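You operate a simulated robot arm through the tools that you are given. There is no shell and no other tool. Be economical: measure what you need, move in short steps, check, and stop when the job is done.

You are at the controls of a simulated two-armed robot. One attempt, no reset.

JOB
Put the black corner board on the stack's edge and strap it tight.
Fine: pump till the gauge is in the green, seal once, then free the white lever.

Only the result counts: the job must be done as asked and must still hold three seconds after the hand-in. Knocking over, shifting, dropping, spilling or breaking anything else fails it. A push-on lid holds only when it is set on centred and level and pressed home; a screw cap is set on level and turned clockwise until tight.

ROBOT AND FRAMES
Two 7-joint arms with fingered hands on one trunk, on a base that drives. Base frame: it is fixed to the floor where the robot stands at the start and does not move with it; the origin is under the middle of the robot, x ahead of it, y to its left, z up. Units: m, rad, N and s.
The left shoulder is at the start at [0.071, 0.172, 1.327], the right one opposite. Places, roughly: green knob [1.1, 0, 1]; white lever [1.2, -0.4, 1.1]; black lever [1.3, -0.4, 1.1]; red lever [1.4, -0.5, 1.1]; reel knob [1.3, 0.1, 1.2]; yellow lever [0.4, 0.1, 0.9]. Payload 5 kg a hand.
Tool frame (each hand has its own): the origin (TCP) lies between the finger pads and is the grasp point; the fingertips stand 0.043 m ahead of it; z points along the fingers, y is the line along which they close. The gripper opens to 0.144 m. The gripper's body begins 0.05 m behind the TCP. The gripper is a hand of 5 fingers: y runs from the thumb to the fingers, the wrist lies at [-0.021, -0.124, -0.221] in the tool frame, and closing takes about 1.5 s.
Orientation is that of the tool frame in the base frame, as [roll, pitch, yaw] about the fixed x, y, z axes, in that order (R = Rz(yaw) Ry(pitch) Rx(roll)). With the fingers straight down and the wrist toward the robot, the tool's x, y and z point along [0, 1, 0], [1, 0, 0] and [0, 0, -1] of the base frame.

CONTROLS
- The arms move only by the tool apply_moves. It takes "left_deltas", "right_deltas" or both (then of equal length, played together; a hand with none holds still); each is a list of rows, each an object of numbers (a shift or turn left out is 0, a gripper value left out holds the last): "x", "y", "z": the shift along the tool's x, y, z in units of 25 mm (1.0 is 25 mm); "wx", "wy", "wz": the turn, a rotation vector about the tool's x, y, z in units of 8 degrees (1.0 is 8 degrees); "hand": the closure, from 0 (fully open) to 1 (shut). In form: [{"x": .., "y": .., "z": .., "wx": .., "wy": .., "wz": .., "hand": ..}, ...]. A call has 1 to 10 rows; each row shifts and turns the commanded pose from where the row before left it, along the tool's axes as they then stand. A call with a number of a shift or a turn outside -1 to 1 is refused whole. Rows are played at 5 a second. More than 0.05 m and 0.15 rad between two rows, or a gripper value outside its range, and nothing of the call is played. Where a pose cannot be reached the arm comes as near as it can. A force on the tool above 50 N (or 10 N above the force at the start of the call, whichever is more), or a blocked arm, ends the call early, and 0.2 s more pass. Each finger travels about 0.045 m/s and halts on what it meets, pressing with about 28 N; the grip force reading is that of the motor and also rises with nothing between the fingers. The clock runs only during rows and for 0.2 s after the last one: add rows that do not move to give the fingers time. The reply holds the time, the measured pose of the TCP, the force on the tool along the base axes, the opening and the grip force, in the units named above and with some noise.
- Cameras (640 x 400 px; columns grow to the right, rows downward): "scene" is now at [0.15, -0.0102, 1.5626]; the picture's right is [-0.16, -0.99, 0.00], its down [-0.64, 0.10, -0.76] and it looks along [0.75, -0.12, -0.65] (base axes); focal length 214 px, centre (320, 200). "left" rides on the left gripper at [-0.086, -0.109, -0.168] in its tool frame; the picture's right is [-0.80, -0.28, 0.53], its down [0.54, -0.73, 0.42] and it looks along [0.27, 0.63, 0.73] (tool axes); focal length 275 px, centre (320, 200). "right" rides on the right gripper at [0.086, -0.108, -0.168] in its tool frame; the picture's right is [-0.80, 0.28, -0.53], its down [-0.54, -0.73, 0.42] and it looks along [-0.27, 0.63, 0.73] (tool axes); focal length 275 px, centre (320, 200). There is no depth. A picture from a camera that has moved, and an enlarged one, comes with that camera's place and axes in the base frame and with its lens. The place of the scene camera against the robot may be out by one fixed shift of up to 0.025 m in any direction.
- snapshot(camera): a new picture of that camera. The clock stands still meanwhile.
- lift_body(by): slides the trunk up (or, below 0, down) by that many m; the arms and the scene camera ride with it, the base frame stays. It gives what a move gives, with no picture.
- steer(legs): drives the robot by 1 to 6 legs, each [ahead, left, turn to the left] in m, m and rad, along the robot's own axes; the way and the turn of a leg run together, so that a leg with both is an arc; at most 1.5 m and 3.142 rad a leg. The arms and the cameras ride along, it lands a little off, and it stops where it bumps. It gives what a move gives.
- hand_shape(shape, hand): the hand has 5 fingers and takes this shape, open, in about a second: jaw (thumb against the fingers, like two jaws); tri (thumb and two fingers); tip (a fingertip pinch); poke (one finger out to press); point (the index stretched); flat (the hand flat); cup (the hand cupped); fist (a fist). The gripper value then closes the fingers along that shape, each until it touches; the sizes above hold for jaw. It gives what a move gives, with no picture.
- pan_tilt(pan, tilt): turns the head with the scene camera to pan (to the left, within 1.501 rad either way) and tilt (down, from -0.506 to 1.204), counted from straight ahead of the robot. It gives what a move gives.
- close_up(camera, box): a new picture of the part [left, top, right, bottom] of that camera's present view, enlarged. The clock stands still meanwhile.
- sign_off(): hands the job in; it is judged then, once.

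Work in short steps. Places have to be worked out from the pictures, the camera data and where the tool is seen: move nearer, look again, correct. Check each grasp and each placing, and mend what went wrong. You have 120 turns and 88 pictures in all, those below and enlarged ones among them. Open the grippers and draw the arms clear of the work before you hand the job in, unless the task says otherwise; then end with one line.

The tools are called after "Call:" as a command line: name --argument value ..., lists and objects as JSON in quotes. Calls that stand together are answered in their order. apply_moves: Moves the arms, as the interface text tells. Its arguments: {"type":"object","properties":{"left_deltas":{"type":"array","items":{"type":"object","properties":{"x":{"type":"number"},"y":{"type":"number"},"z":{"type":"number"},"wx":{"type":"number"},"wy":{"type":"number"},"wz":{"type":"number"},"hand":{"type":"number"}}}},"right_deltas":{"type":"array","items":{"type":"object","properties":{"x":{"type":"number"},"y":{"type":"number"},"z":{"type":"number"},"wx":{"type":"number"},"wy":{"type":"number"},"wz":{"type":"number"},"hand":{"type":"number"}}}}},"required":[]} The other tools are called the same way: lift_body (by) slides the trunk up or down; hand_shape (shape, hand) gives the hand a shape; steer (legs) drives the base; pan_tilt (pan, tilt) turns the head that bears the scene camera; snapshot (camera) takes a picture; close_up (camera, box) takes an enlarged picture of a part of a camera's view; sign_off () hands the job in.

At the start:

```text
time_s: 0.0
left_tool_pos: [0.7288, 0.1672, 1.3238]
left_orientation: [-3.138, 0.0, 1.572]
left_ft_force: [-0.1, 0.5, -0.7]
left_opening: 0.1438
left_finger_force: 0.1
left_shape: jaw
right_tool_pos: [0.744, -0.4126, 1.4159]
right_orientation: [3.141, -0.002, 1.571]
right_ft_force: [-0.5, 0.1, -0.3]
right_opening: 0.1437
right_finger_force: 0.1
right_shape: jaw
trunk travel left (down, up): [-0.425, 0.515]
robot x, y, heading: [-0.0001, -0.001, 0.003]
head pan, tilt: [-0.161, 0.709]
```

scene: 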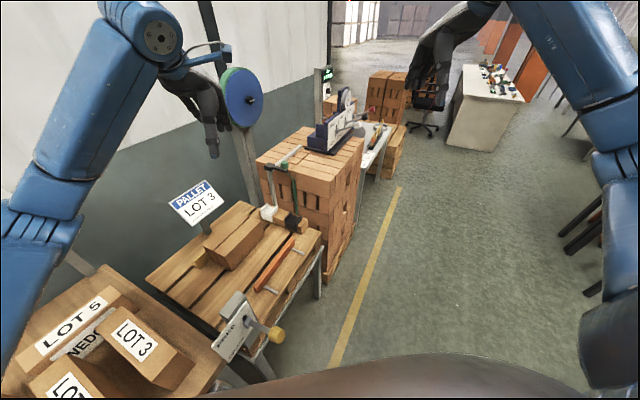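
right: 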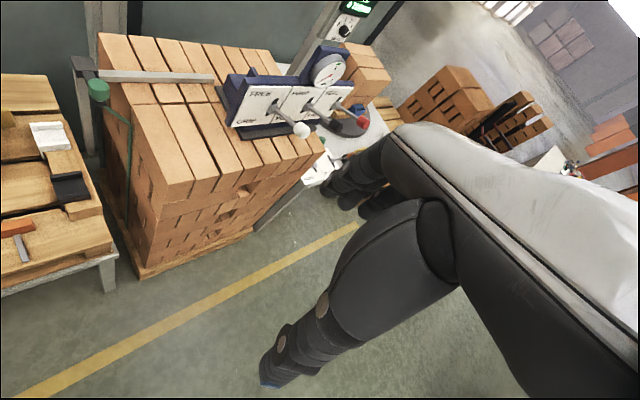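
left: 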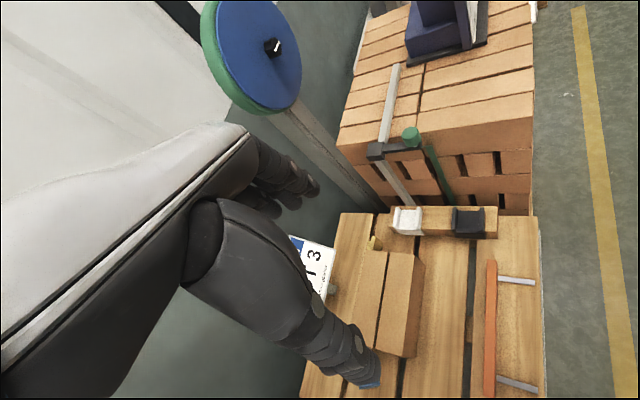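

I'll look closer at the strapping tool, the stack edge and the corner boards.

Call:
close_up --camera "scene" --box '[240, 60, 440, 185]'

Call:
close_up --camera "right" --box '[60, 0, 400, 212]'

Call:
close_up --camera "left" --box '[300, 20, 560, 260]'

Call:
close_up --camera "scene" --box '[140, 170, 340, 370]'

```text
3.20 times, centred on (340, 122) of scene
camera zoom: at [0.15, -0.0102, 1.5626], right [-0.16, -0.99, 0.0], down [-0.64, 0.1, -0.76], along [0.75, -0.12, -0.65], focal length 686 px, centre (256, 448)
```

zoom: 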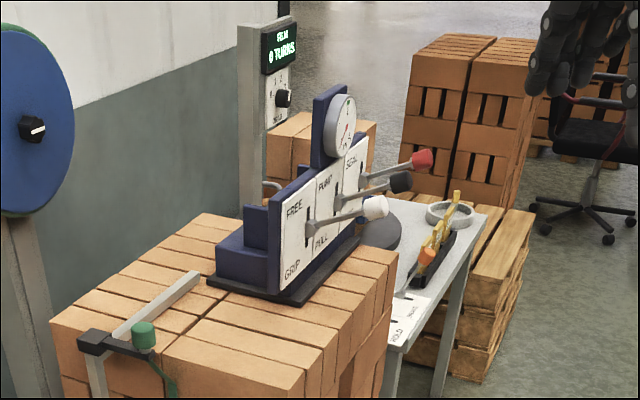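

```text
1.88 times, centred on (230, 106) of right
camera zoom: at [0.6348, -0.3248, 1.5827], right [0.28, -0.8, 0.53], down [-0.73, -0.54, -0.42], along [0.63, -0.27, -0.73], focal length 518 px, centre (489, 377)
```

zoom: 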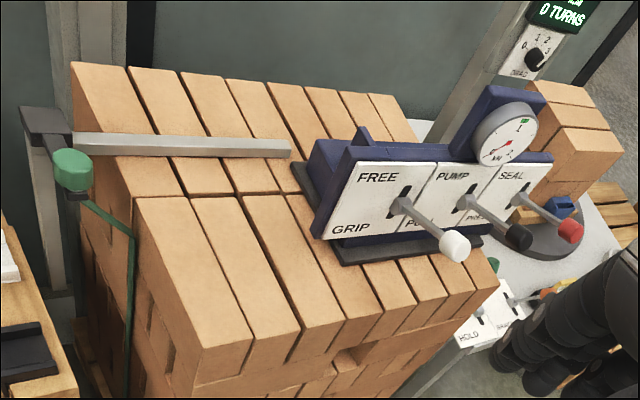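

```text
1.67 times, centred on (430, 140) of left
camera zoom: at [0.6205, 0.0812, 1.4919], right [-0.28, -0.8, -0.53], down [-0.73, 0.54, -0.42], along [0.63, 0.27, -0.73], focal length 459 px, centre (137, 300)
```

zoom: 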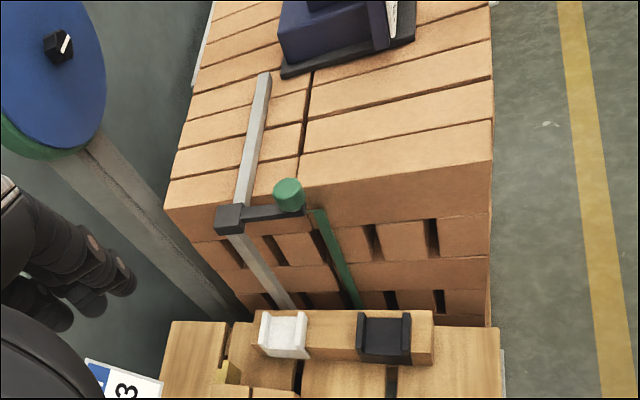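

```text
2.00 times, centred on (240, 270) of scene
camera zoom: at [0.15, -0.0102, 1.5626], right [-0.16, -0.99, 0.0], down [-0.64, 0.1, -0.76], along [0.75, -0.12, -0.65], focal length 429 px, centre (480, 60)
```

zoom: 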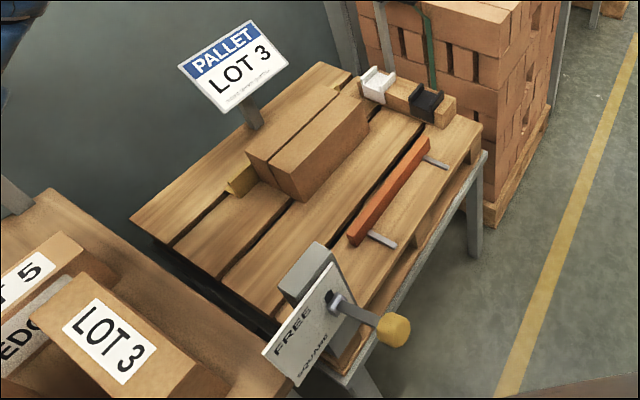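

The work cell is turned about -37° from my axes. The stack's near edge runs roughly from (0.96,-0.20) to (1.22,0.17) at z≈0.957, and the black board lies near (0.905,0.0,0.78). I'll drive to the right onto open floor for a better position, then look.

Call:
steer --legs '[[0, -0.5, 0]]'

Call:
pan_tilt --pan 0.4 --tilt 0.6

Call:
snapshot --camera "scene"

Call:
snapshot --camera "left"

```text
time_s: 2.9
left_tool_pos: [0.7293, -0.3203, 1.3237]
left_orientation: [-3.139, 0.0, 1.587]
left_ft_force: [0.2, -0.3, 0.7]
left_opening: 0.1437
left_finger_force: 0.1
left_shape: jaw
right_tool_pos: [0.7519, -0.8988, 1.4151]
right_orientation: [-3.14, 0.0, 1.586]
right_ft_force: [-0.1, 0.9, -0.4]
right_opening: 0.1435
right_finger_force: 0.1
right_shape: jaw
trunk travel left (down, up): [-0.425, 0.515]
robot x, y, heading: [0.0035, -0.4977, 0.016]
head pan, tilt: [-0.161, 0.709]
```

```text
time_s: 3.9
left_tool_pos: [0.7301, -0.3209, 1.3226]
left_orientation: [-3.14, 0.0, 1.586]
left_ft_force: [0.5, -0.2, 0.0]
left_opening: 0.1439
left_finger_force: 0.0
left_shape: jaw
right_tool_pos: [0.7529, -0.8975, 1.4163]
right_orientation: [3.141, 0.001, 1.588]
right_ft_force: [0.9, 0.3, -0.1]
right_opening: 0.1437
right_finger_force: 0.1
right_shape: jaw
trunk travel left (down, up): [-0.425, 0.515]
robot x, y, heading: [0.006, -0.499, 0.016]
head pan, tilt: [0.4, 0.6]
```

```text
80 pictures are left
camera scene: at [0.1511, -0.4592, 1.572], right [0.4, -0.92, 0.0], down [-0.52, -0.23, -0.82], along [0.76, 0.33, -0.57], focal length 214 px, centre (320, 200)
```

scene: 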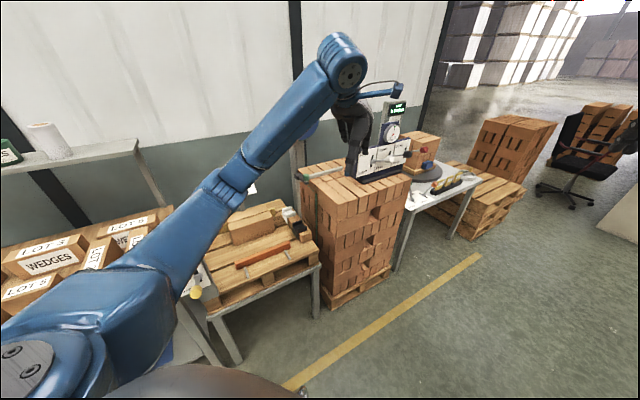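

```text
79 pictures are left
camera left: at [0.6229, -0.4082, 1.4919], right [-0.27, -0.8, -0.53], down [-0.73, 0.53, -0.42], along [0.62, 0.28, -0.73], focal length 275 px, centre (320, 200)
```

left: 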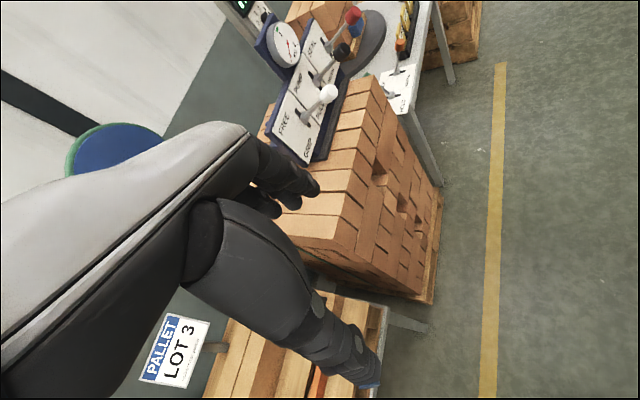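

The lane is clear. I'll raise the trunk for margin, drive ahead and turn toward the stack.

Call:
lift_body --by 0.12

Call:
steer --legs '[[0.35, 0, 0], [0, 0, 0.55]]'

Call:
pan_tilt --pan 0.0 --tilt 0.75

Call:
snapshot --camera "scene"

Call:
snapshot --camera "left"

Call:
snapshot --camera "right"

```text
time_s: 5.4
left_tool_pos: [0.729, -0.321, 1.443]
left_orientation: [-3.139, 0.0, 1.587]
left_ft_force: [-0.2, -0.7, -0.2]
left_opening: 0.1436
left_finger_force: 0.1
left_shape: jaw
right_tool_pos: [0.7522, -0.8992, 1.5337]
right_orientation: [-3.14, 0.001, 1.586]
right_ft_force: [-0.1, 0.3, -1.2]
right_opening: 0.1437
right_finger_force: 0.1
right_shape: jaw
trunk travel left (down, up): [-0.545, 0.395]
robot x, y, heading: [0.0032, -0.5012, 0.013]
head pan, tilt: [0.4, 0.6]
```

```text
time_s: 9.2
left_tool_pos: [0.8824, 0.0357, 1.4427]
left_orientation: [-3.141, -0.003, 2.137]
left_ft_force: [0.6, 0.3, 0.0]
left_opening: 0.1436
left_finger_force: 0.0
left_shape: jaw
right_tool_pos: [1.2044, -0.4448, 1.5353]
right_orientation: [-3.141, -0.003, 2.138]
right_ft_force: [0.1, -0.7, -0.3]
right_opening: 0.1437
right_finger_force: 0.1
right_shape: jaw
trunk travel left (down, up): [-0.545, 0.395]
robot x, y, heading: [0.3556, -0.4961, 0.565]
head pan, tilt: [0.4, 0.6]
```

```text
time_s: 10.1
left_tool_pos: [0.8799, 0.0394, 1.4429]
left_orientation: [-3.141, 0.0, 2.138]
left_ft_force: [0.1, 0.5, -0.4]
left_opening: 0.1436
left_finger_force: 0.0
left_shape: jaw
right_tool_pos: [1.2032, -0.4432, 1.5356]
right_orientation: [3.141, -0.001, 2.137]
right_ft_force: [0.9, -0.4, -0.1]
right_opening: 0.1437
right_finger_force: 0.1
right_shape: jaw
trunk travel left (down, up): [-0.545, 0.395]
robot x, y, heading: [0.3573, -0.4924, 0.566]
head pan, tilt: [0.0, 0.75]
```

```text
78 pictures are left
camera scene: at [0.484, -0.4191, 1.6792], right [0.54, -0.84, 0.0], down [-0.57, -0.37, -0.73], along [0.62, 0.39, -0.68], focal length 214 px, centre (320, 200)
```

scene: 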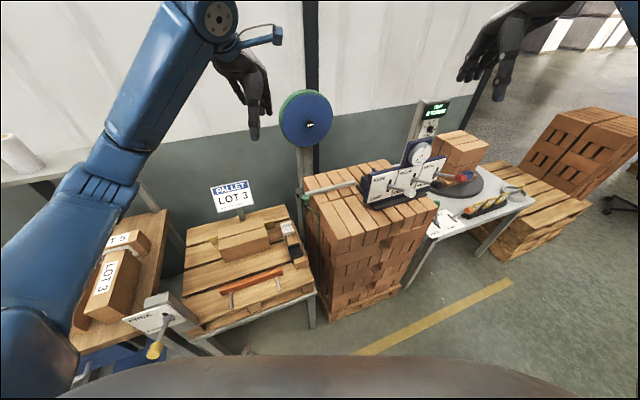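

```text
77 pictures are left
camera left: at [0.8357, -0.0922, 1.6119], right [0.19, -0.82, -0.53], down [-0.9, 0.07, -0.42], along [0.38, 0.56, -0.73], focal length 275 px, centre (320, 200)
```

left: 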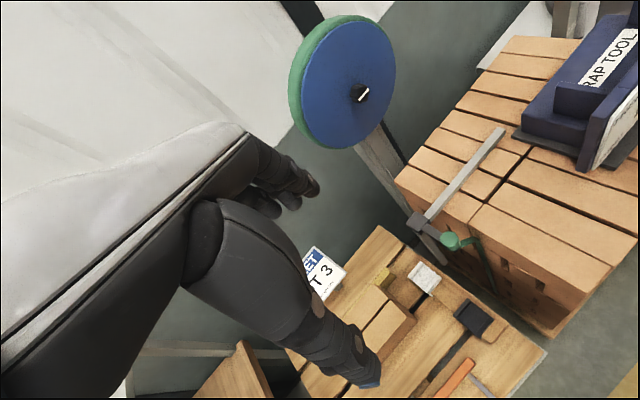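

```text
76 pictures are left
camera right: at [1.0659, -0.4272, 1.7029], right [0.67, -0.52, 0.53], down [-0.32, -0.85, -0.42], along [0.67, 0.11, -0.73], focal length 275 px, centre (320, 200)
```

right: 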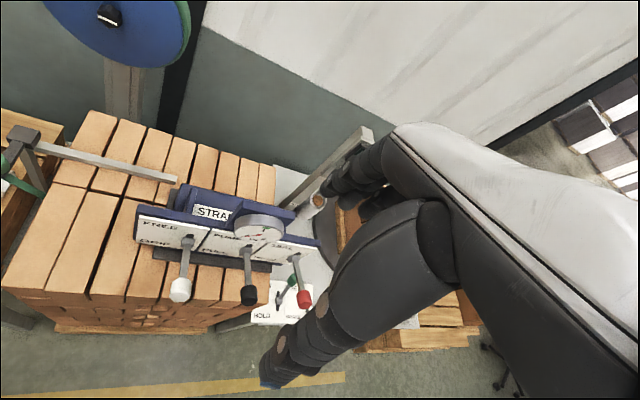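

I'll zoom in on the strap, bracket and green knob area and on the tool.

Call:
close_up --camera "left" --box '[380, 110, 560, 350]'

Call:
close_up --camera "right" --box '[0, 100, 200, 240]'

Call:
close_up --camera "right" --box '[120, 170, 340, 330]'

Call:
close_up --camera "scene" --box '[270, 150, 390, 270]'

```text
1.67 times, centred on (470, 230) of left
camera zoom: at [0.8357, -0.0922, 1.6119], right [0.19, -0.82, -0.53], down [-0.9, 0.07, -0.42], along [0.38, 0.56, -0.73], focal length 459 px, centre (70, 150)
```

zoom: 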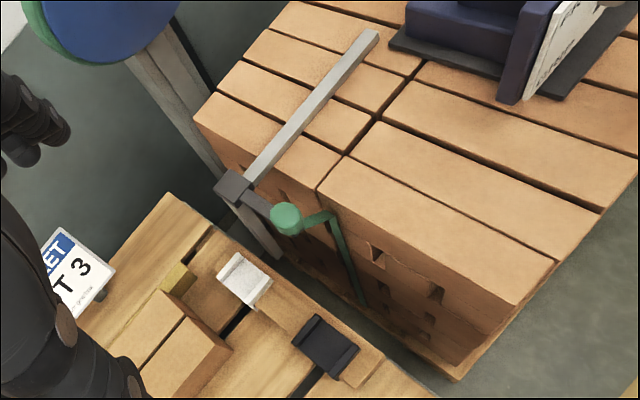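

```text
2.86 times, centred on (100, 170) of right
camera zoom: at [1.0659, -0.4272, 1.7029], right [0.67, -0.52, 0.53], down [-0.32, -0.85, -0.42], along [0.67, 0.11, -0.73], focal length 786 px, centre (949, 286)
```

zoom: 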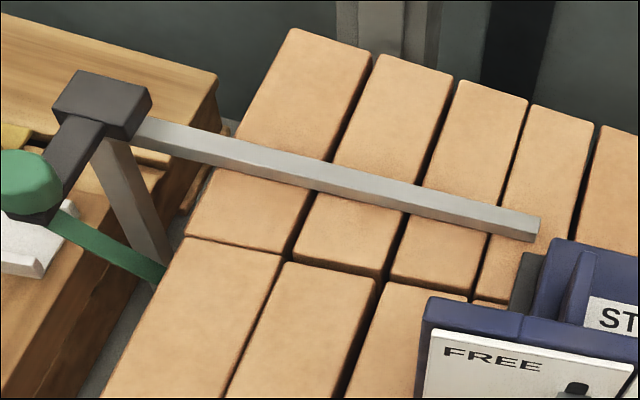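

```text
2.50 times, centred on (230, 250) of right
camera zoom: at [1.0659, -0.4272, 1.7029], right [0.67, -0.52, 0.53], down [-0.32, -0.85, -0.42], along [0.67, 0.11, -0.73], focal length 688 px, centre (545, 75)
```

zoom: 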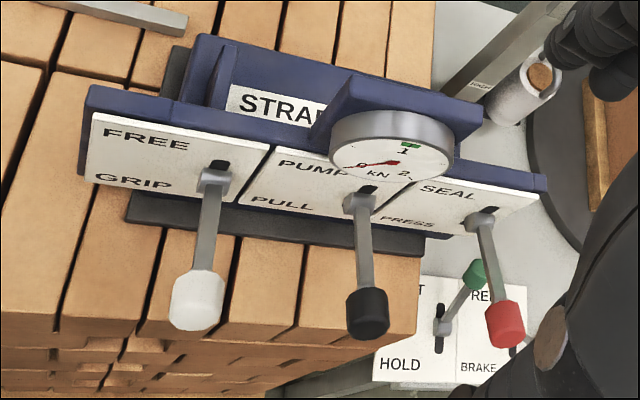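

```text
3.33 times, centred on (330, 210) of scene
camera zoom: at [0.484, -0.4191, 1.6792], right [0.54, -0.84, 0.0], down [-0.57, -0.37, -0.73], along [0.62, 0.39, -0.68], focal length 715 px, centre (287, 167)
```

zoom: 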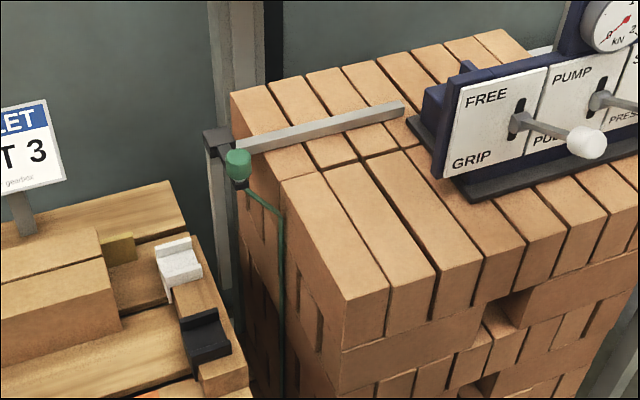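

The grey bar is a rail. A carriage carries the green knob, which holds the strap end at about (1.03,0.01,1.02), and it slides toward the tool. The strap should cross the edge near (1.08,-0.02). I'll bring the left hand and its camera down over the black board.

Call:
apply_moves --left_deltas '[{"z": 1, "x": -0.2, "y": -0.32}, {"z": 1, "x": -0.2, "y": -0.32}, {"z": 1, "x": -0.2, "y": -0.32}, {"z": 1, "x": -0.2, "y": -0.32}, {"z": 1, "x": -0.2, "y": -0.32}, {"z": 1, "x": -0.2, "y": -0.32}, {"z": 1, "x": -0.2, "y": -0.32}, {"z": 1, "x": -0.2, "y": -0.32}, {"z": 1, "x": -0.2, "y": -0.32}, {"z": 1, "x": -0.2, "y": -0.32}]'

Call:
apply_moves --left_deltas '[{"z": 1}, {"z": 1}, {"z": 1}, {"z": 1}, {"z": 1}]'

Call:
snapshot --camera "left"

Call:
snapshot --camera "scene"

```text
time_s: 12.3
left_tool_pos: [0.8403, -0.0481, 1.1925]
left_orientation: [3.141, 0.001, 2.138]
left_ft_force: [-0.1, -0.7, -0.2]
left_opening: 0.1436
left_finger_force: 0.1
left_shape: jaw
right_tool_pos: [1.2042, -0.4436, 1.5361]
right_orientation: [3.141, 0.0, 2.139]
right_ft_force: [0.1, 0.2, 0.1]
right_opening: 0.1435
right_finger_force: 0.1
right_shape: jaw
trunk travel left (down, up): [-0.545, 0.395]
robot x, y, heading: [0.3571, -0.4959, 0.568]
head pan, tilt: [0.0, 0.75]
```

```text
time_s: 13.5
left_tool_pos: [0.8412, -0.0495, 1.0688]
left_orientation: [3.142, 0.0, 2.137]
left_ft_force: [-0.2, 0.2, 0.7]
left_opening: 0.1437
left_finger_force: 0.1
left_shape: jaw
right_tool_pos: [1.2031, -0.4417, 1.5354]
right_orientation: [3.14, -0.001, 2.137]
right_ft_force: [0.0, -0.9, 1.3]
right_opening: 0.1436
right_finger_force: 0.0
right_shape: jaw
trunk travel left (down, up): [-0.545, 0.395]
robot x, y, heading: [0.3556, -0.4965, 0.566]
head pan, tilt: [0.0, 0.75]
```

```text
71 pictures are left
camera left: at [0.7969, -0.1785, 1.2365], right [0.19, -0.82, -0.53], down [-0.9, 0.07, -0.42], along [0.38, 0.56, -0.73], focal length 275 px, centre (320, 200)
```

left: 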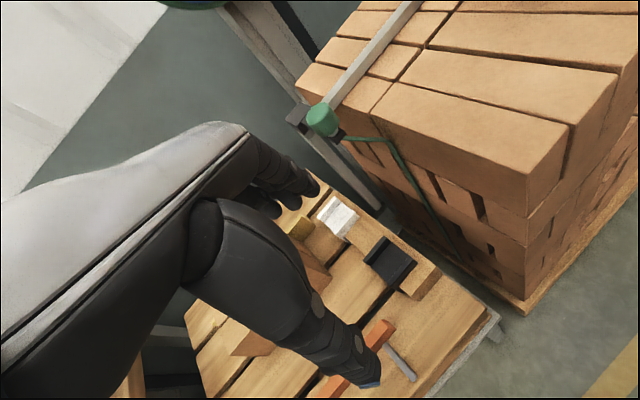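

```text
70 pictures are left
camera scene: at [0.4843, -0.4196, 1.6793], right [0.54, -0.84, 0.0], down [-0.58, -0.37, -0.73], along [0.62, 0.39, -0.68], focal length 214 px, centre (320, 200)
```

scene: 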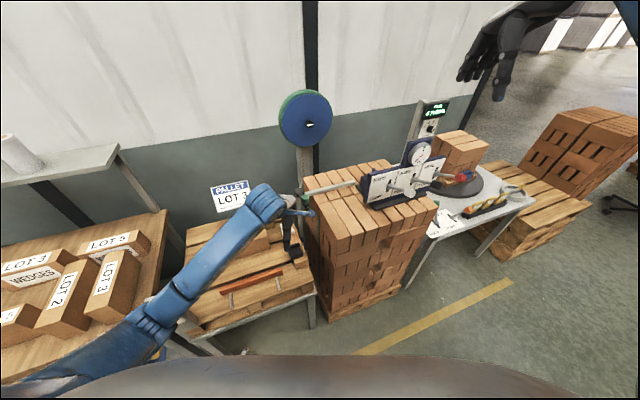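

Call:
close_up --camera "left" --box '[280, 90, 480, 310]'

Call:
close_up --camera "left" --box '[340, 215, 450, 305]'

```text
1.82 times, centred on (380, 200) of left
camera zoom: at [0.7969, -0.1785, 1.2365], right [0.19, -0.82, -0.53], down [-0.9, 0.07, -0.42], along [0.38, 0.56, -0.73], focal length 500 px, centre (211, 200)
```

zoom: 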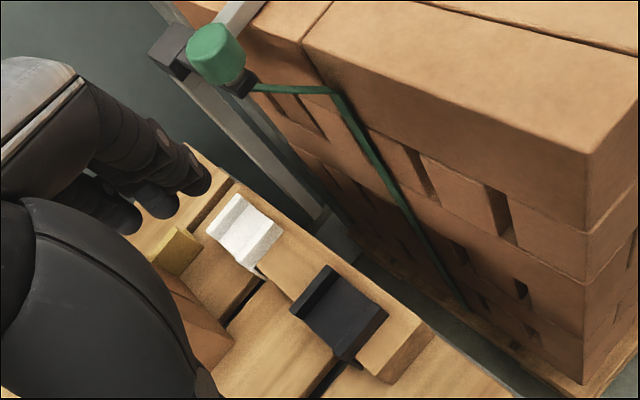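

```text
4.44 times, centred on (395, 260) of left
camera zoom: at [0.7969, -0.1785, 1.2365], right [0.19, -0.82, -0.53], down [-0.9, 0.07, -0.42], along [0.38, 0.56, -0.73], focal length 1224 px, centre (-13, -67)
```

zoom: 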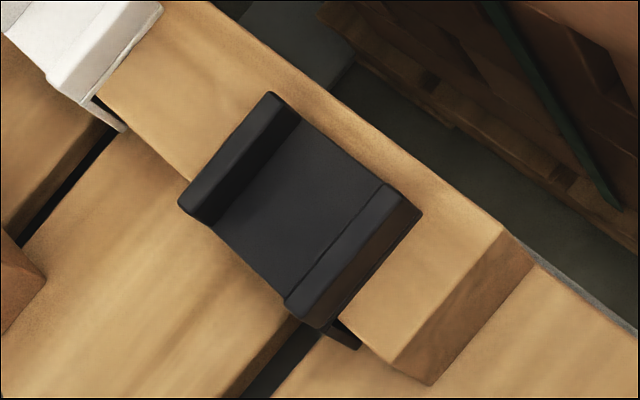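

The black board is L-shaped with two lips. Its drop flange already faces the robot side of its block, parallel to the stack edge, so it only needs moving across without turning. I judge its centre to be at (0.906,-0.001), tray z≈0.768 and width ≈0.074. I'll align the left hand's closing line with the edge and hover over the board.

Call:
apply_moves --left_deltas '[{"wz": -0.94, "hand": 0.2}, {"wz": -0.94}, {"wz": -0.94}, {"y": 0.77, "x": -0.25, "z": 0.9}, {"y": 0.77, "x": -0.25, "z": 0.9}, {"y": 0.77, "x": -0.25, "z": 0.9}, {"y": 0.77, "x": -0.25, "z": 0.9}, {"z": 1}, {"z": 1}, {"z": 1}]'

Call:
snapshot --camera "left"

Call:
close_up --camera "scene" --box '[240, 170, 380, 290]'

```text
time_s: 15.7
left_tool_pos: [0.9062, 0.0008, 0.9018]
left_orientation: [-3.141, -0.003, 2.533]
left_ft_force: [0.4, -0.5, -0.6]
left_opening: 0.1153
left_finger_force: 0.0
left_shape: jaw
right_tool_pos: [1.2052, -0.4421, 1.5346]
right_orientation: [-3.141, 0.0, 2.138]
right_ft_force: [-0.1, 0.0, 0.4]
right_opening: 0.1439
right_finger_force: 0.0
right_shape: jaw
trunk travel left (down, up): [-0.545, 0.395]
robot x, y, heading: [0.3533, -0.493, 0.567]
head pan, tilt: [0.0, 0.75]
```

```text
67 pictures are left
camera left: at [0.9157, -0.1366, 1.0703], right [0.49, -0.69, -0.53], down [-0.86, -0.28, -0.42], along [0.14, 0.67, -0.73], focal length 275 px, centre (320, 200)
```

left: 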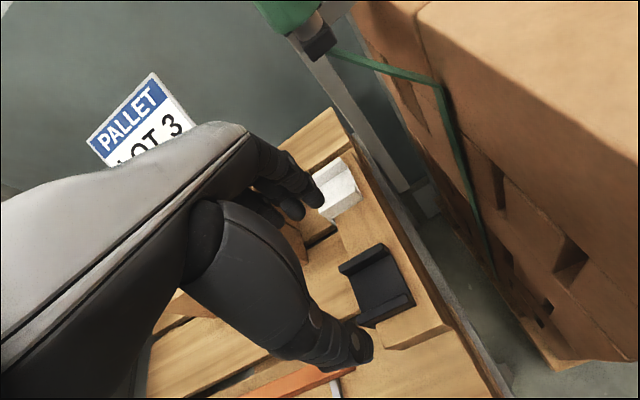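

```text
3.33 times, centred on (310, 230) of scene
camera zoom: at [0.4851, -0.4194, 1.6792], right [0.54, -0.84, 0.0], down [-0.58, -0.37, -0.73], along [0.62, 0.39, -0.68], focal length 715 px, centre (353, 100)
```

zoom: 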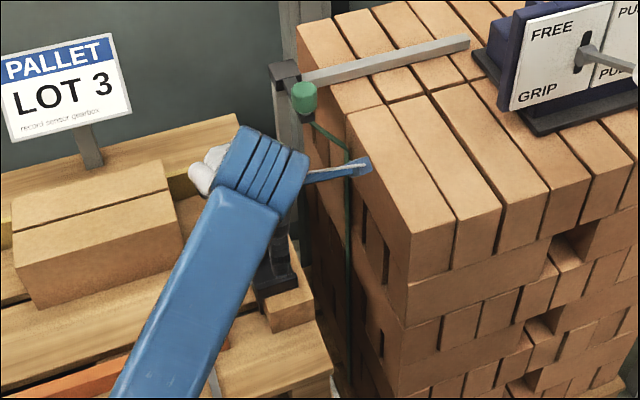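

The hand is centred over the board to within about 2 mm. I'll lower it to just above grip height and look again.

Call:
apply_moves --left_deltas '[{"z": 0.8}, {"z": 0.8}, {"z": 0.8}, {"z": 0.6}, {}]'

Call:
snapshot --camera "left"

```text
time_s: 16.9
left_tool_pos: [0.9054, -0.0007, 0.8267]
left_orientation: [-3.14, 0.001, 2.533]
left_ft_force: [0.6, -0.3, 0.1]
left_opening: 0.1153
left_finger_force: 0.1
left_shape: jaw
right_tool_pos: [1.204, -0.4427, 1.535]
right_orientation: [-3.141, -0.002, 2.138]
right_ft_force: [0.4, 0.2, 0.3]
right_opening: 0.1436
right_finger_force: 0.0
right_shape: jaw
trunk travel left (down, up): [-0.545, 0.395]
robot x, y, heading: [0.3582, -0.4942, 0.567]
head pan, tilt: [0.0, 0.75]
```

```text
65 pictures are left
camera left: at [0.9136, -0.1375, 0.9961], right [0.49, -0.69, -0.53], down [-0.86, -0.28, -0.42], along [0.14, 0.67, -0.73], focal length 275 px, centre (320, 200)
```

left: 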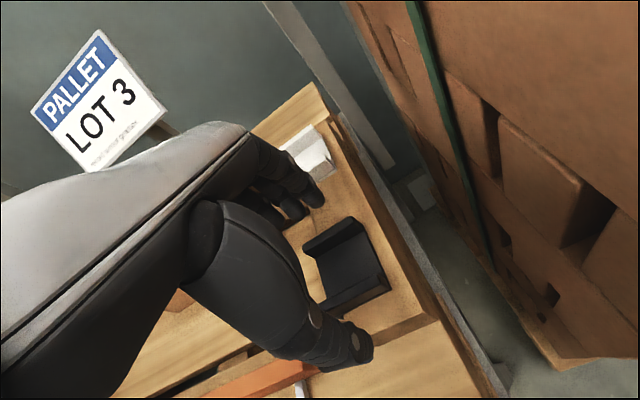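

Call:
apply_moves --left_deltas '[{"z": 0.55}, {}, {"hand": 0.45}, {}, {}, {}]'

Call:
snapshot --camera "left"

```text
time_s: 18.3
left_tool_pos: [0.9041, 0.0006, 0.8131]
left_orientation: [3.14, 0.0, 2.533]
left_ft_force: [-0.2, -0.5, 0.4]
left_opening: 0.0798
left_finger_force: 0.1
left_shape: jaw
right_tool_pos: [1.204, -0.4426, 1.5361]
right_orientation: [-3.141, -0.001, 2.137]
right_ft_force: [-0.7, -0.2, 0.3]
right_opening: 0.1438
right_finger_force: 0.1
right_shape: jaw
trunk travel left (down, up): [-0.545, 0.395]
robot x, y, heading: [0.3569, -0.4937, 0.567]
head pan, tilt: [0.0, 0.75]
```

```text
64 pictures are left
camera left: at [0.9133, -0.1367, 0.9816], right [0.49, -0.69, -0.53], down [-0.86, -0.28, -0.42], along [0.14, 0.67, -0.73], focal length 275 px, centre (320, 200)
```

left: 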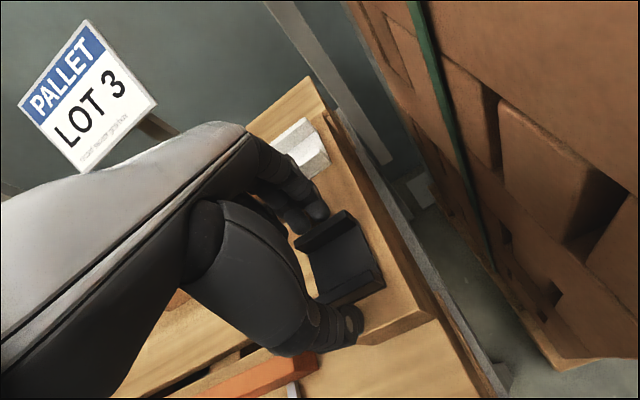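

The fingers straddle the lips properly. I'll close to grip.

Call:
apply_moves --left_deltas '[{"hand": 1.0}, {}, {}, {}, {}, {}]'

Call:
close_up --camera "left" --box '[240, 120, 440, 380]'

```text
time_s: 19.7
left_tool_pos: [0.9043, 0.0006, 0.8131]
left_orientation: [3.14, 0.0, 2.533]
left_ft_force: [-0.7, 0.7, 0.2]
left_opening: 0.0644
left_finger_force: 28.0
left_shape: jaw
right_tool_pos: [1.203, -0.4434, 1.5354]
right_orientation: [-3.141, 0.002, 2.141]
right_ft_force: [-0.6, 0.0, 0.1]
right_opening: 0.1437
right_finger_force: 0.0
right_shape: jaw
trunk travel left (down, up): [-0.545, 0.395]
robot x, y, heading: [0.3561, -0.4949, 0.566]
head pan, tilt: [0.0, 0.75]
```

```text
1.54 times, centred on (340, 250) of left
camera zoom: at [0.9134, -0.1367, 0.9815], right [0.49, -0.69, -0.53], down [-0.86, -0.28, -0.42], along [0.14, 0.67, -0.73], focal length 424 px, centre (289, 123)
```

zoom: 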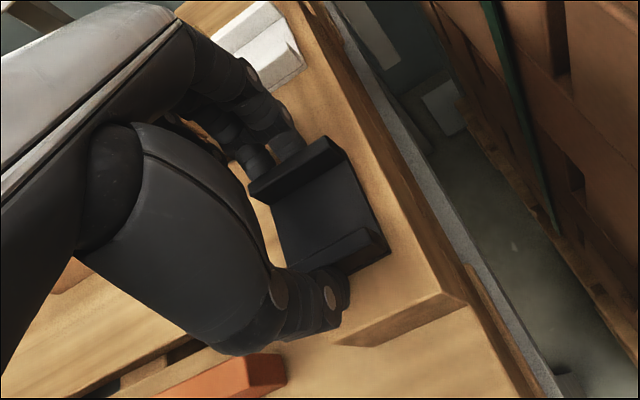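

The board is gripped, about 0.064 m wide. I'll lift it straight up and check.

Call:
apply_moves --left_deltas '[{"z": -0.4}, {"z": -1}, {"z": -1}, {"z": -1}, {"z": -1}, {"z": -1}, {"z": -1}, {"z": -1}, {"z": -1}, {"z": -1}]'

Call:
apply_moves --left_deltas '[{"z": -1}, {"z": -1}, {"y": -0.4}]'

Call:
snapshot --camera "left"

Call:
close_up --camera "scene" --box '[230, 130, 390, 260]'

```text
time_s: 21.8
left_tool_pos: [0.8566, 0.0741, 1.0097]
left_orientation: [3.101, -0.133, 2.576]
left_ft_force: [0.3, 0.4, -1.0]
left_opening: 0.0644
left_finger_force: 28.0
left_shape: jaw
right_tool_pos: [1.2041, -0.4427, 1.5337]
right_orientation: [-3.141, -0.001, 2.138]
right_ft_force: [-0.4, -0.3, -0.2]
right_opening: 0.1439
right_finger_force: 0.0
right_shape: jaw
trunk travel left (down, up): [-0.545, 0.395]
robot x, y, heading: [0.3609, -0.4935, 0.562]
head pan, tilt: [0.0, 0.75]
stopped in row 10 (left hand): the arm was blocked; the commanded pose is now the measured one
```

```text
time_s: 22.6
left_tool_pos: [0.8464, 0.0851, 1.065]
left_orientation: [3.069, -0.161, 2.598]
left_ft_force: [-0.5, 0.6, -0.6]
left_opening: 0.0645
left_finger_force: 27.6
left_shape: jaw
right_tool_pos: [1.204, -0.443, 1.5344]
right_orientation: [-3.141, -0.001, 2.139]
right_ft_force: [-0.3, -0.6, 0.1]
right_opening: 0.1437
right_finger_force: 0.2
right_shape: jaw
trunk travel left (down, up): [-0.545, 0.395]
robot x, y, heading: [0.3579, -0.4917, 0.565]
head pan, tilt: [0.0, 0.75]
```

```text
62 pictures are left
camera left: at [0.8787, -0.0742, 1.2099], right [0.47, -0.57, -0.67], down [-0.88, -0.28, -0.38], along [0.03, 0.77, -0.63], focal length 275 px, centre (320, 200)
```

left: 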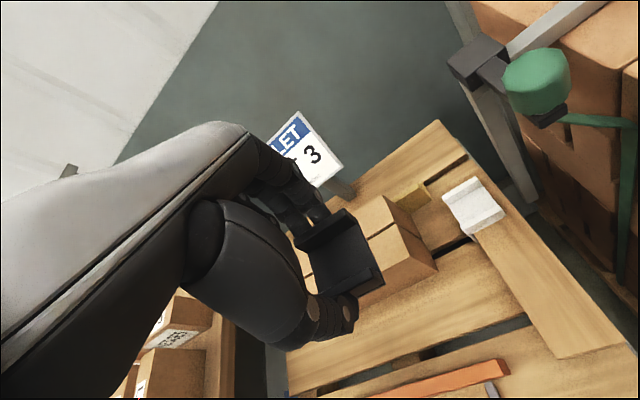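

```text
3.08 times, centred on (310, 195) of scene
camera zoom: at [0.4842, -0.4197, 1.6792], right [0.54, -0.84, 0.0], down [-0.58, -0.37, -0.73], along [0.62, 0.39, -0.68], focal length 660 px, centre (351, 215)
```

zoom: 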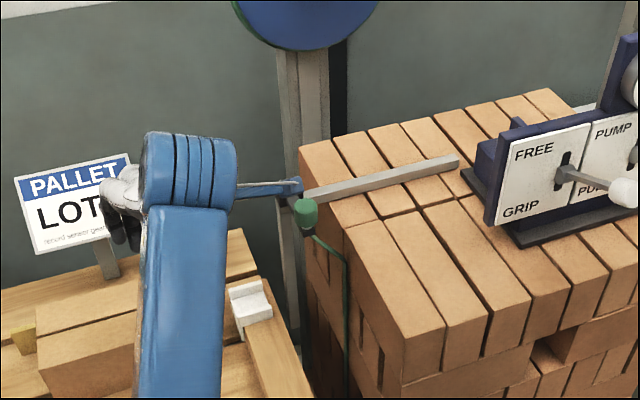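

Near the end of that lift the arm strayed and tilted, most likely at a joint limit with this yaw. The board is still held. I'll raise with the trunk, then turn the robot square to the panel and sidestep so the hand pose becomes natural.

Call:
lift_body --by 0.15

Call:
steer --legs '[[0, 0, 0.394], [-0.08, -0.3, 0]]'

Call:
snapshot --camera "scene"

Call:
snapshot --camera "left"

```text
time_s: 24.4
left_tool_pos: [0.8485, 0.0829, 1.2152]
left_orientation: [3.071, -0.162, 2.595]
left_ft_force: [0.7, 0.0, -1.0]
left_opening: 0.0648
left_finger_force: 27.4
left_shape: jaw
right_tool_pos: [1.2039, -0.4427, 1.6842]
right_orientation: [-3.141, 0.0, 2.139]
right_ft_force: [0.4, -0.7, -0.1]
right_opening: 0.1435
right_finger_force: 0.1
right_shape: jaw
trunk travel left (down, up): [-0.695, 0.245]
robot x, y, heading: [0.3556, -0.4922, 0.568]
head pan, tilt: [0.0, 0.75]
```

```text
time_s: 27.6
left_tool_pos: [0.7766, -0.0031, 1.2149]
left_orientation: [3.072, -0.161, 3.004]
left_ft_force: [-0.2, 0.2, -2.0]
left_opening: 0.0643
left_finger_force: 28.1
left_shape: jaw
right_tool_pos: [1.3127, -0.3424, 1.686]
right_orientation: [-3.141, 0.002, 2.547]
right_ft_force: [-0.2, 0.8, 0.3]
right_opening: 0.1436
right_finger_force: 0.0
right_shape: jaw
trunk travel left (down, up): [-0.695, 0.245]
robot x, y, heading: [0.5594, -0.73, 0.98]
head pan, tilt: [0.0, 0.75]
```

```text
60 pictures are left
camera scene: at [0.6459, -0.6128, 1.8291], right [0.83, -0.56, 0.0], down [-0.38, -0.57, -0.73], along [0.41, 0.6, -0.68], focal length 214 px, centre (320, 200)
```

scene: 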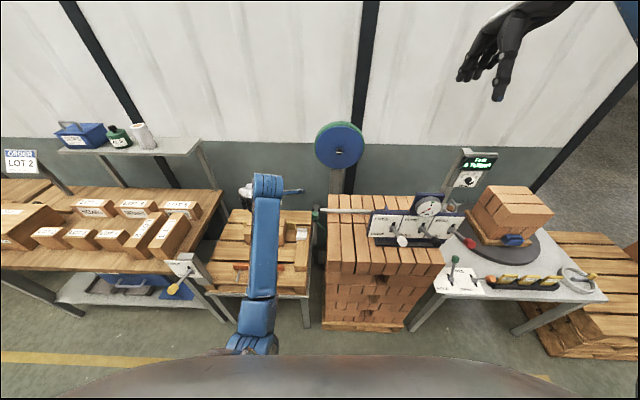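

```text
59 pictures are left
camera left: at [0.8693, -0.1349, 1.3582], right [0.66, -0.34, -0.67], down [-0.7, -0.6, -0.38], along [-0.28, 0.72, -0.63], focal length 275 px, centre (320, 200)
```

left: 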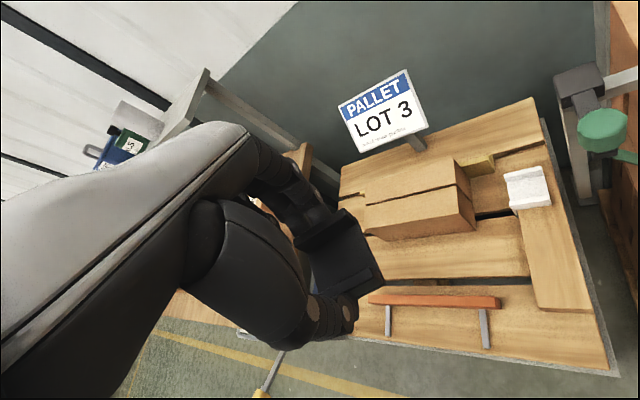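

The robot is now nearly square to the panel. I'll straighten the left hand to point down with its closing line along the stack edge, then sidestep the rest.

Call:
apply_moves --left_deltas '[{"wx": 0.058, "wy": -0.32, "wz": 0.84}, {"wx": 0.058, "wy": -0.32, "wz": 0.84}, {"wx": 0.058, "wy": -0.32, "wz": 0.84}, {"wx": 0.058, "wy": -0.32, "wz": 0.84}, {}]'

Call:
steer --legs '[[0.0, -0.22, -0.02]]'

Call:
snapshot --camera "left"

Call:
snapshot --camera "scene"

```text
time_s: 28.8
left_tool_pos: [0.7775, -0.0037, 1.2139]
left_orientation: [-3.141, 0.005, 2.528]
left_ft_force: [0.6, -0.4, -0.8]
left_opening: 0.0642
left_finger_force: 28.3
left_shape: jaw
right_tool_pos: [1.3141, -0.3441, 1.6851]
right_orientation: [3.14, 0.001, 2.549]
right_ft_force: [0.7, 1.1, 0.2]
right_opening: 0.1439
right_finger_force: 0.0
right_shape: jaw
trunk travel left (down, up): [-0.695, 0.245]
robot x, y, heading: [0.5566, -0.7327, 0.975]
head pan, tilt: [0.0, 0.75]
```

```text
time_s: 30.5
left_tool_pos: [0.9676, -0.1296, 1.2135]
left_orientation: [-3.141, 0.006, 2.515]
left_ft_force: [-1.1, 1.2, -0.8]
left_opening: 0.0648
left_finger_force: 28.1
left_shape: jaw
right_tool_pos: [1.4968, -0.4769, 1.6859]
right_orientation: [-3.141, 0.003, 2.534]
right_ft_force: [-1.4, 0.9, 0.5]
right_opening: 0.1439
right_finger_force: 0.0
right_shape: jaw
trunk travel left (down, up): [-0.695, 0.245]
robot x, y, heading: [0.7403, -0.8577, 0.965]
head pan, tilt: [0.0, 0.75]
```

```text
58 pictures are left
camera left: at [0.9729, -0.267, 1.3824], right [0.48, -0.7, -0.53], down [-0.86, -0.27, -0.43], along [0.15, 0.66, -0.73], focal length 275 px, centre (320, 200)
```

left: 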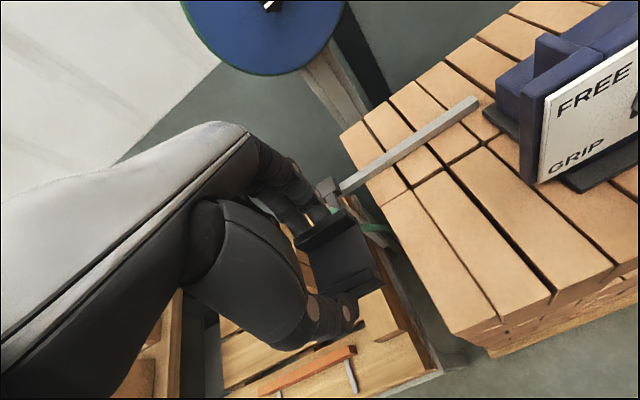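

```text
57 pictures are left
camera scene: at [0.8267, -0.7386, 1.8292], right [0.82, -0.57, 0.0], down [-0.39, -0.56, -0.73], along [0.42, 0.6, -0.68], focal length 214 px, centre (320, 200)
```

scene: 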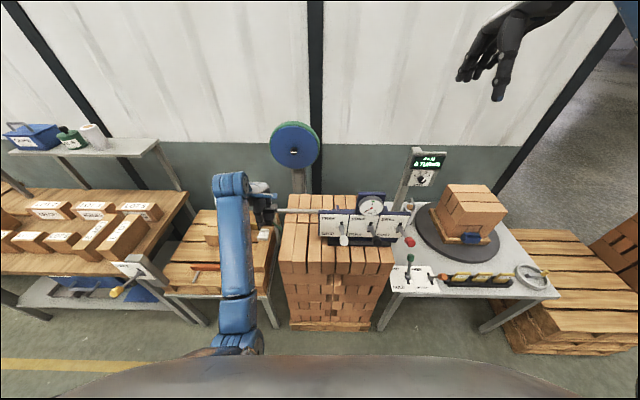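

The board is still held squarely. I'll measure its geometry in the hand before placing it.

Call:
close_up --camera "left" --box '[270, 170, 430, 340]'

Call:
close_up --camera "scene" --box '[210, 165, 410, 290]'

```text
2.35 times, centred on (350, 255) of left
camera zoom: at [0.9729, -0.267, 1.3824], right [0.48, -0.7, -0.53], down [-0.86, -0.27, -0.43], along [0.15, 0.66, -0.73], focal length 648 px, centre (249, 71)
```

zoom: 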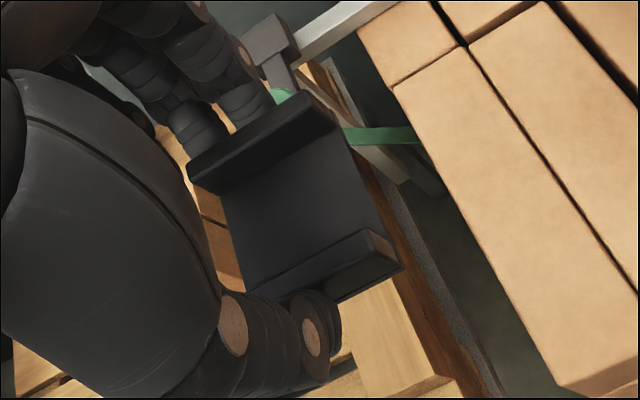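

```text
3.20 times, centred on (310, 228) of scene
camera zoom: at [0.8267, -0.7386, 1.8292], right [0.82, -0.57, 0.0], down [-0.39, -0.56, -0.73], along [0.42, 0.6, -0.68], focal length 686 px, centre (352, 112)
```

zoom: 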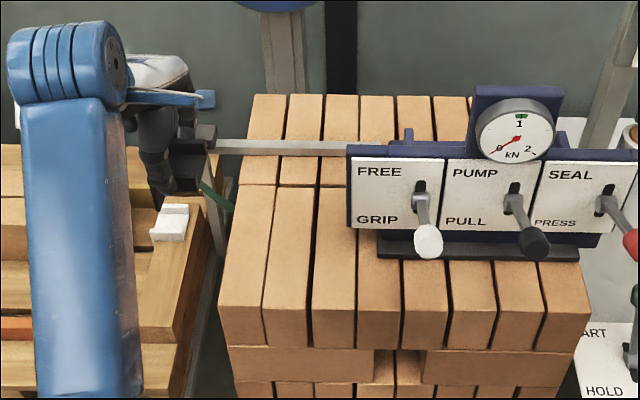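

The board's outer flange face sits about 25 mm on the robot-left side of the TCP. For the flange to hug the face, the TCP should go to about (1.094,-0.036). I'll move over at height, then lower partway.

Call:
apply_moves --left_deltas '[{"x": -0.63}, {"x": -0.63}, {"x": -0.64}, {"y": 1}, {"y": 1}, {"y": 1}, {"y": 1}, {"y": 1}, {"y": 1}, {}]'

Call:
apply_moves --left_deltas '[{"z": 1}, {"z": 1}, {"z": 1}, {"z": 1}, {"z": 1}, {}]'

Call:
snapshot --camera "left"

Call:
close_up --camera "scene" --box '[210, 165, 410, 290]'

```text
time_s: 32.7
left_tool_pos: [1.0982, -0.0368, 1.2144]
left_orientation: [-3.141, 0.003, 2.513]
left_ft_force: [0.8, 0.2, -0.9]
left_opening: 0.0646
left_finger_force: 28.2
left_shape: jaw
right_tool_pos: [1.5018, -0.4806, 1.6852]
right_orientation: [3.141, -0.002, 2.534]
right_ft_force: [-0.7, 0.0, 0.3]
right_opening: 0.1441
right_finger_force: 0.1
right_shape: jaw
trunk travel left (down, up): [-0.695, 0.245]
robot x, y, heading: [0.7411, -0.854, 0.964]
head pan, tilt: [0.0, 0.75]
```

```text
time_s: 34.1
left_tool_pos: [1.0971, -0.0378, 1.0899]
left_orientation: [-3.142, 0.001, 2.512]
left_ft_force: [-0.4, 0.1, -1.7]
left_opening: 0.0646
left_finger_force: 28.1
left_shape: jaw
right_tool_pos: [1.5018, -0.481, 1.6854]
right_orientation: [-3.14, 0.0, 2.535]
right_ft_force: [-0.5, 0.0, -0.5]
right_opening: 0.1436
right_finger_force: 0.1
right_shape: jaw
trunk travel left (down, up): [-0.695, 0.245]
robot x, y, heading: [0.7387, -0.8559, 0.962]
head pan, tilt: [0.0, 0.75]
```

```text
54 pictures are left
camera left: at [1.103, -0.1762, 1.2586], right [0.48, -0.7, -0.53], down [-0.86, -0.27, -0.42], along [0.15, 0.66, -0.73], focal length 275 px, centre (320, 200)
```

left: 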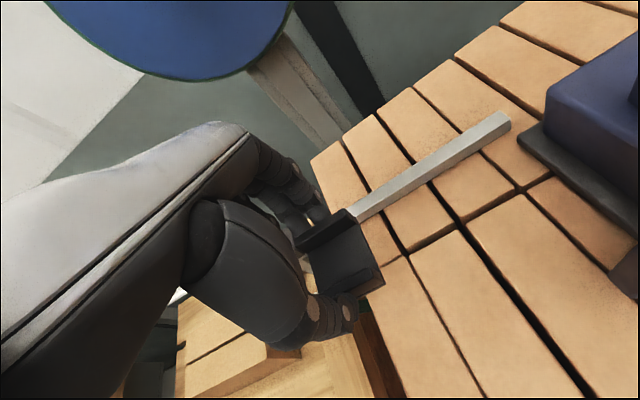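

```text
3.20 times, centred on (310, 228) of scene
camera zoom: at [0.8322, -0.7423, 1.8292], right [0.82, -0.57, 0.0], down [-0.39, -0.56, -0.73], along [0.42, 0.6, -0.68], focal length 686 px, centre (352, 112)
```

zoom: 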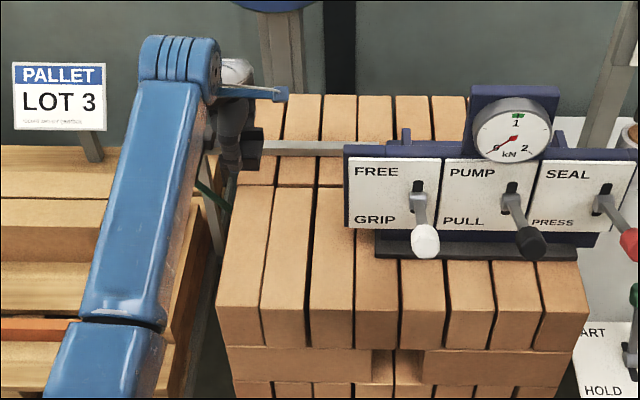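

I'll shift 8 mm outward so the flange clears the face, then lower in small steps while watching the force.

Call:
apply_moves --left_deltas '[{"x": 0.32}, {"z": 0.8}, {"z": 0.8}, {"z": 0.6}, {}]'

Call:
close_up --camera "left" --box '[260, 140, 480, 400]'

```text
time_s: 35.3
left_tool_pos: [1.0914, -0.0321, 1.0333]
left_orientation: [3.141, 0.003, 2.512]
left_ft_force: [-0.9, -0.2, -0.1]
left_opening: 0.0647
left_finger_force: 28.3
left_shape: jaw
right_tool_pos: [1.5021, -0.4805, 1.6862]
right_orientation: [3.14, 0.0, 2.535]
right_ft_force: [-0.4, -0.4, -0.5]
right_opening: 0.1435
right_finger_force: 0.0
right_shape: jaw
trunk travel left (down, up): [-0.695, 0.245]
robot x, y, heading: [0.7364, -0.8558, 0.963]
head pan, tilt: [0.0, 0.75]
```

```text
1.54 times, centred on (370, 270) of left
camera zoom: at [1.0979, -0.1706, 1.2026], right [0.48, -0.7, -0.53], down [-0.86, -0.27, -0.42], along [0.15, 0.66, -0.73], focal length 424 px, centre (243, 92)
```

zoom: 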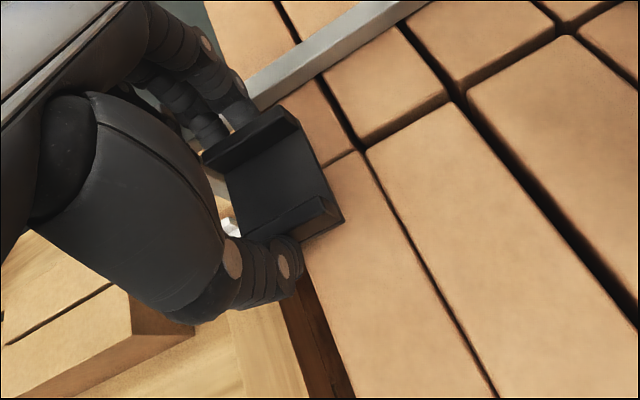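

Call:
apply_moves --left_deltas '[{"z": 0.5}, {"z": 0.5}, {"z": 0.2}, {}]'

Call:
close_up --camera "left" --box '[260, 140, 480, 400]'

Call:
close_up --camera "scene" --box '[260, 185, 320, 245]'

```text
time_s: 36.3
left_tool_pos: [1.0929, -0.0346, 1.004]
left_orientation: [3.141, 0.002, 2.513]
left_ft_force: [-0.2, 0.1, -1.3]
left_opening: 0.0644
left_finger_force: 28.1
left_shape: jaw
right_tool_pos: [1.5014, -0.4813, 1.685]
right_orientation: [3.14, 0.0, 2.531]
right_ft_force: [-0.4, 0.4, -0.3]
right_opening: 0.1434
right_finger_force: 0.0
right_shape: jaw
trunk travel left (down, up): [-0.695, 0.245]
robot x, y, heading: [0.7411, -0.8541, 0.962]
head pan, tilt: [0.0, 0.75]
```

```text
1.54 times, centred on (370, 270) of left
camera zoom: at [1.0988, -0.1711, 1.1719], right [0.48, -0.7, -0.53], down [-0.87, -0.27, -0.42], along [0.15, 0.66, -0.73], focal length 424 px, centre (243, 92)
```

zoom: 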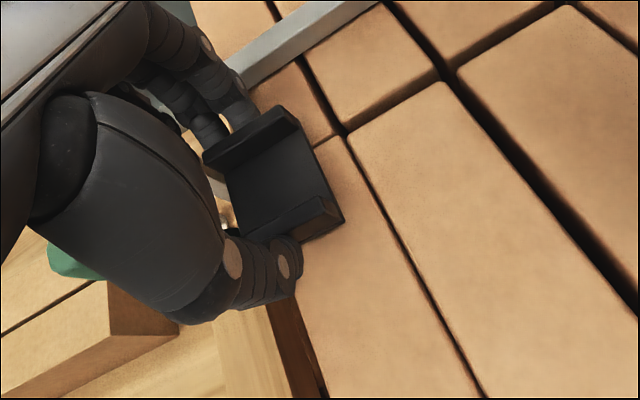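

```text
6.67 times, centred on (290, 215) of scene
camera zoom: at [0.8322, -0.7422, 1.8292], right [0.82, -0.57, 0.0], down [-0.39, -0.56, -0.73], along [0.42, 0.6, -0.68], focal length 1430 px, centre (520, 100)
```

zoom: 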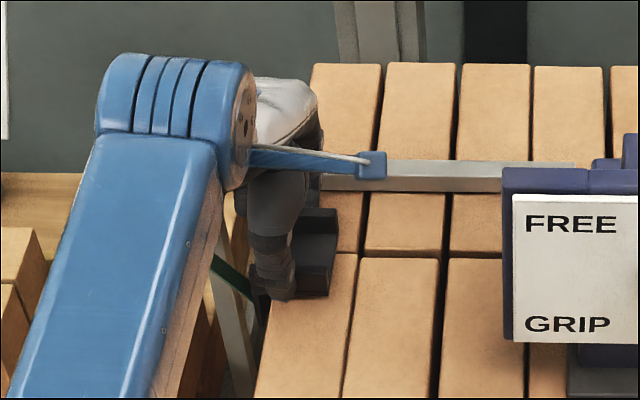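

Call:
apply_moves --left_deltas '[{"z": 0.25}, {"z": 0.2}, {"z": 0.15}, {}]'

Call:
close_up --camera "left" --box '[280, 160, 420, 320]'

```text
time_s: 37.3
left_tool_pos: [1.0923, -0.0353, 0.9954]
left_orientation: [3.134, 0.001, 2.514]
left_ft_force: [2.4, 4.1, 35.5]
left_opening: 0.067
left_finger_force: 27.9
left_shape: jaw
right_tool_pos: [1.5, -0.4861, 1.6893]
right_orientation: [3.138, -0.001, 2.535]
right_ft_force: [1.1, 0.2, -0.1]
right_opening: 0.1438
right_finger_force: 0.0
right_shape: jaw
trunk travel left (down, up): [-0.695, 0.245]
robot x, y, heading: [0.7398, -0.8542, 0.962]
head pan, tilt: [0.0, 0.75]
```

```text
2.50 times, centred on (350, 240) of left
camera zoom: at [1.0967, -0.1747, 1.1635], right [0.48, -0.69, -0.54], down [-0.86, -0.27, -0.43], along [0.16, 0.67, -0.73], focal length 688 px, centre (245, 100)
```

zoom: 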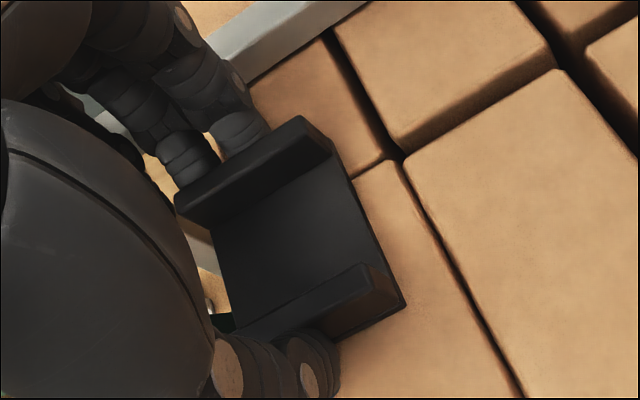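

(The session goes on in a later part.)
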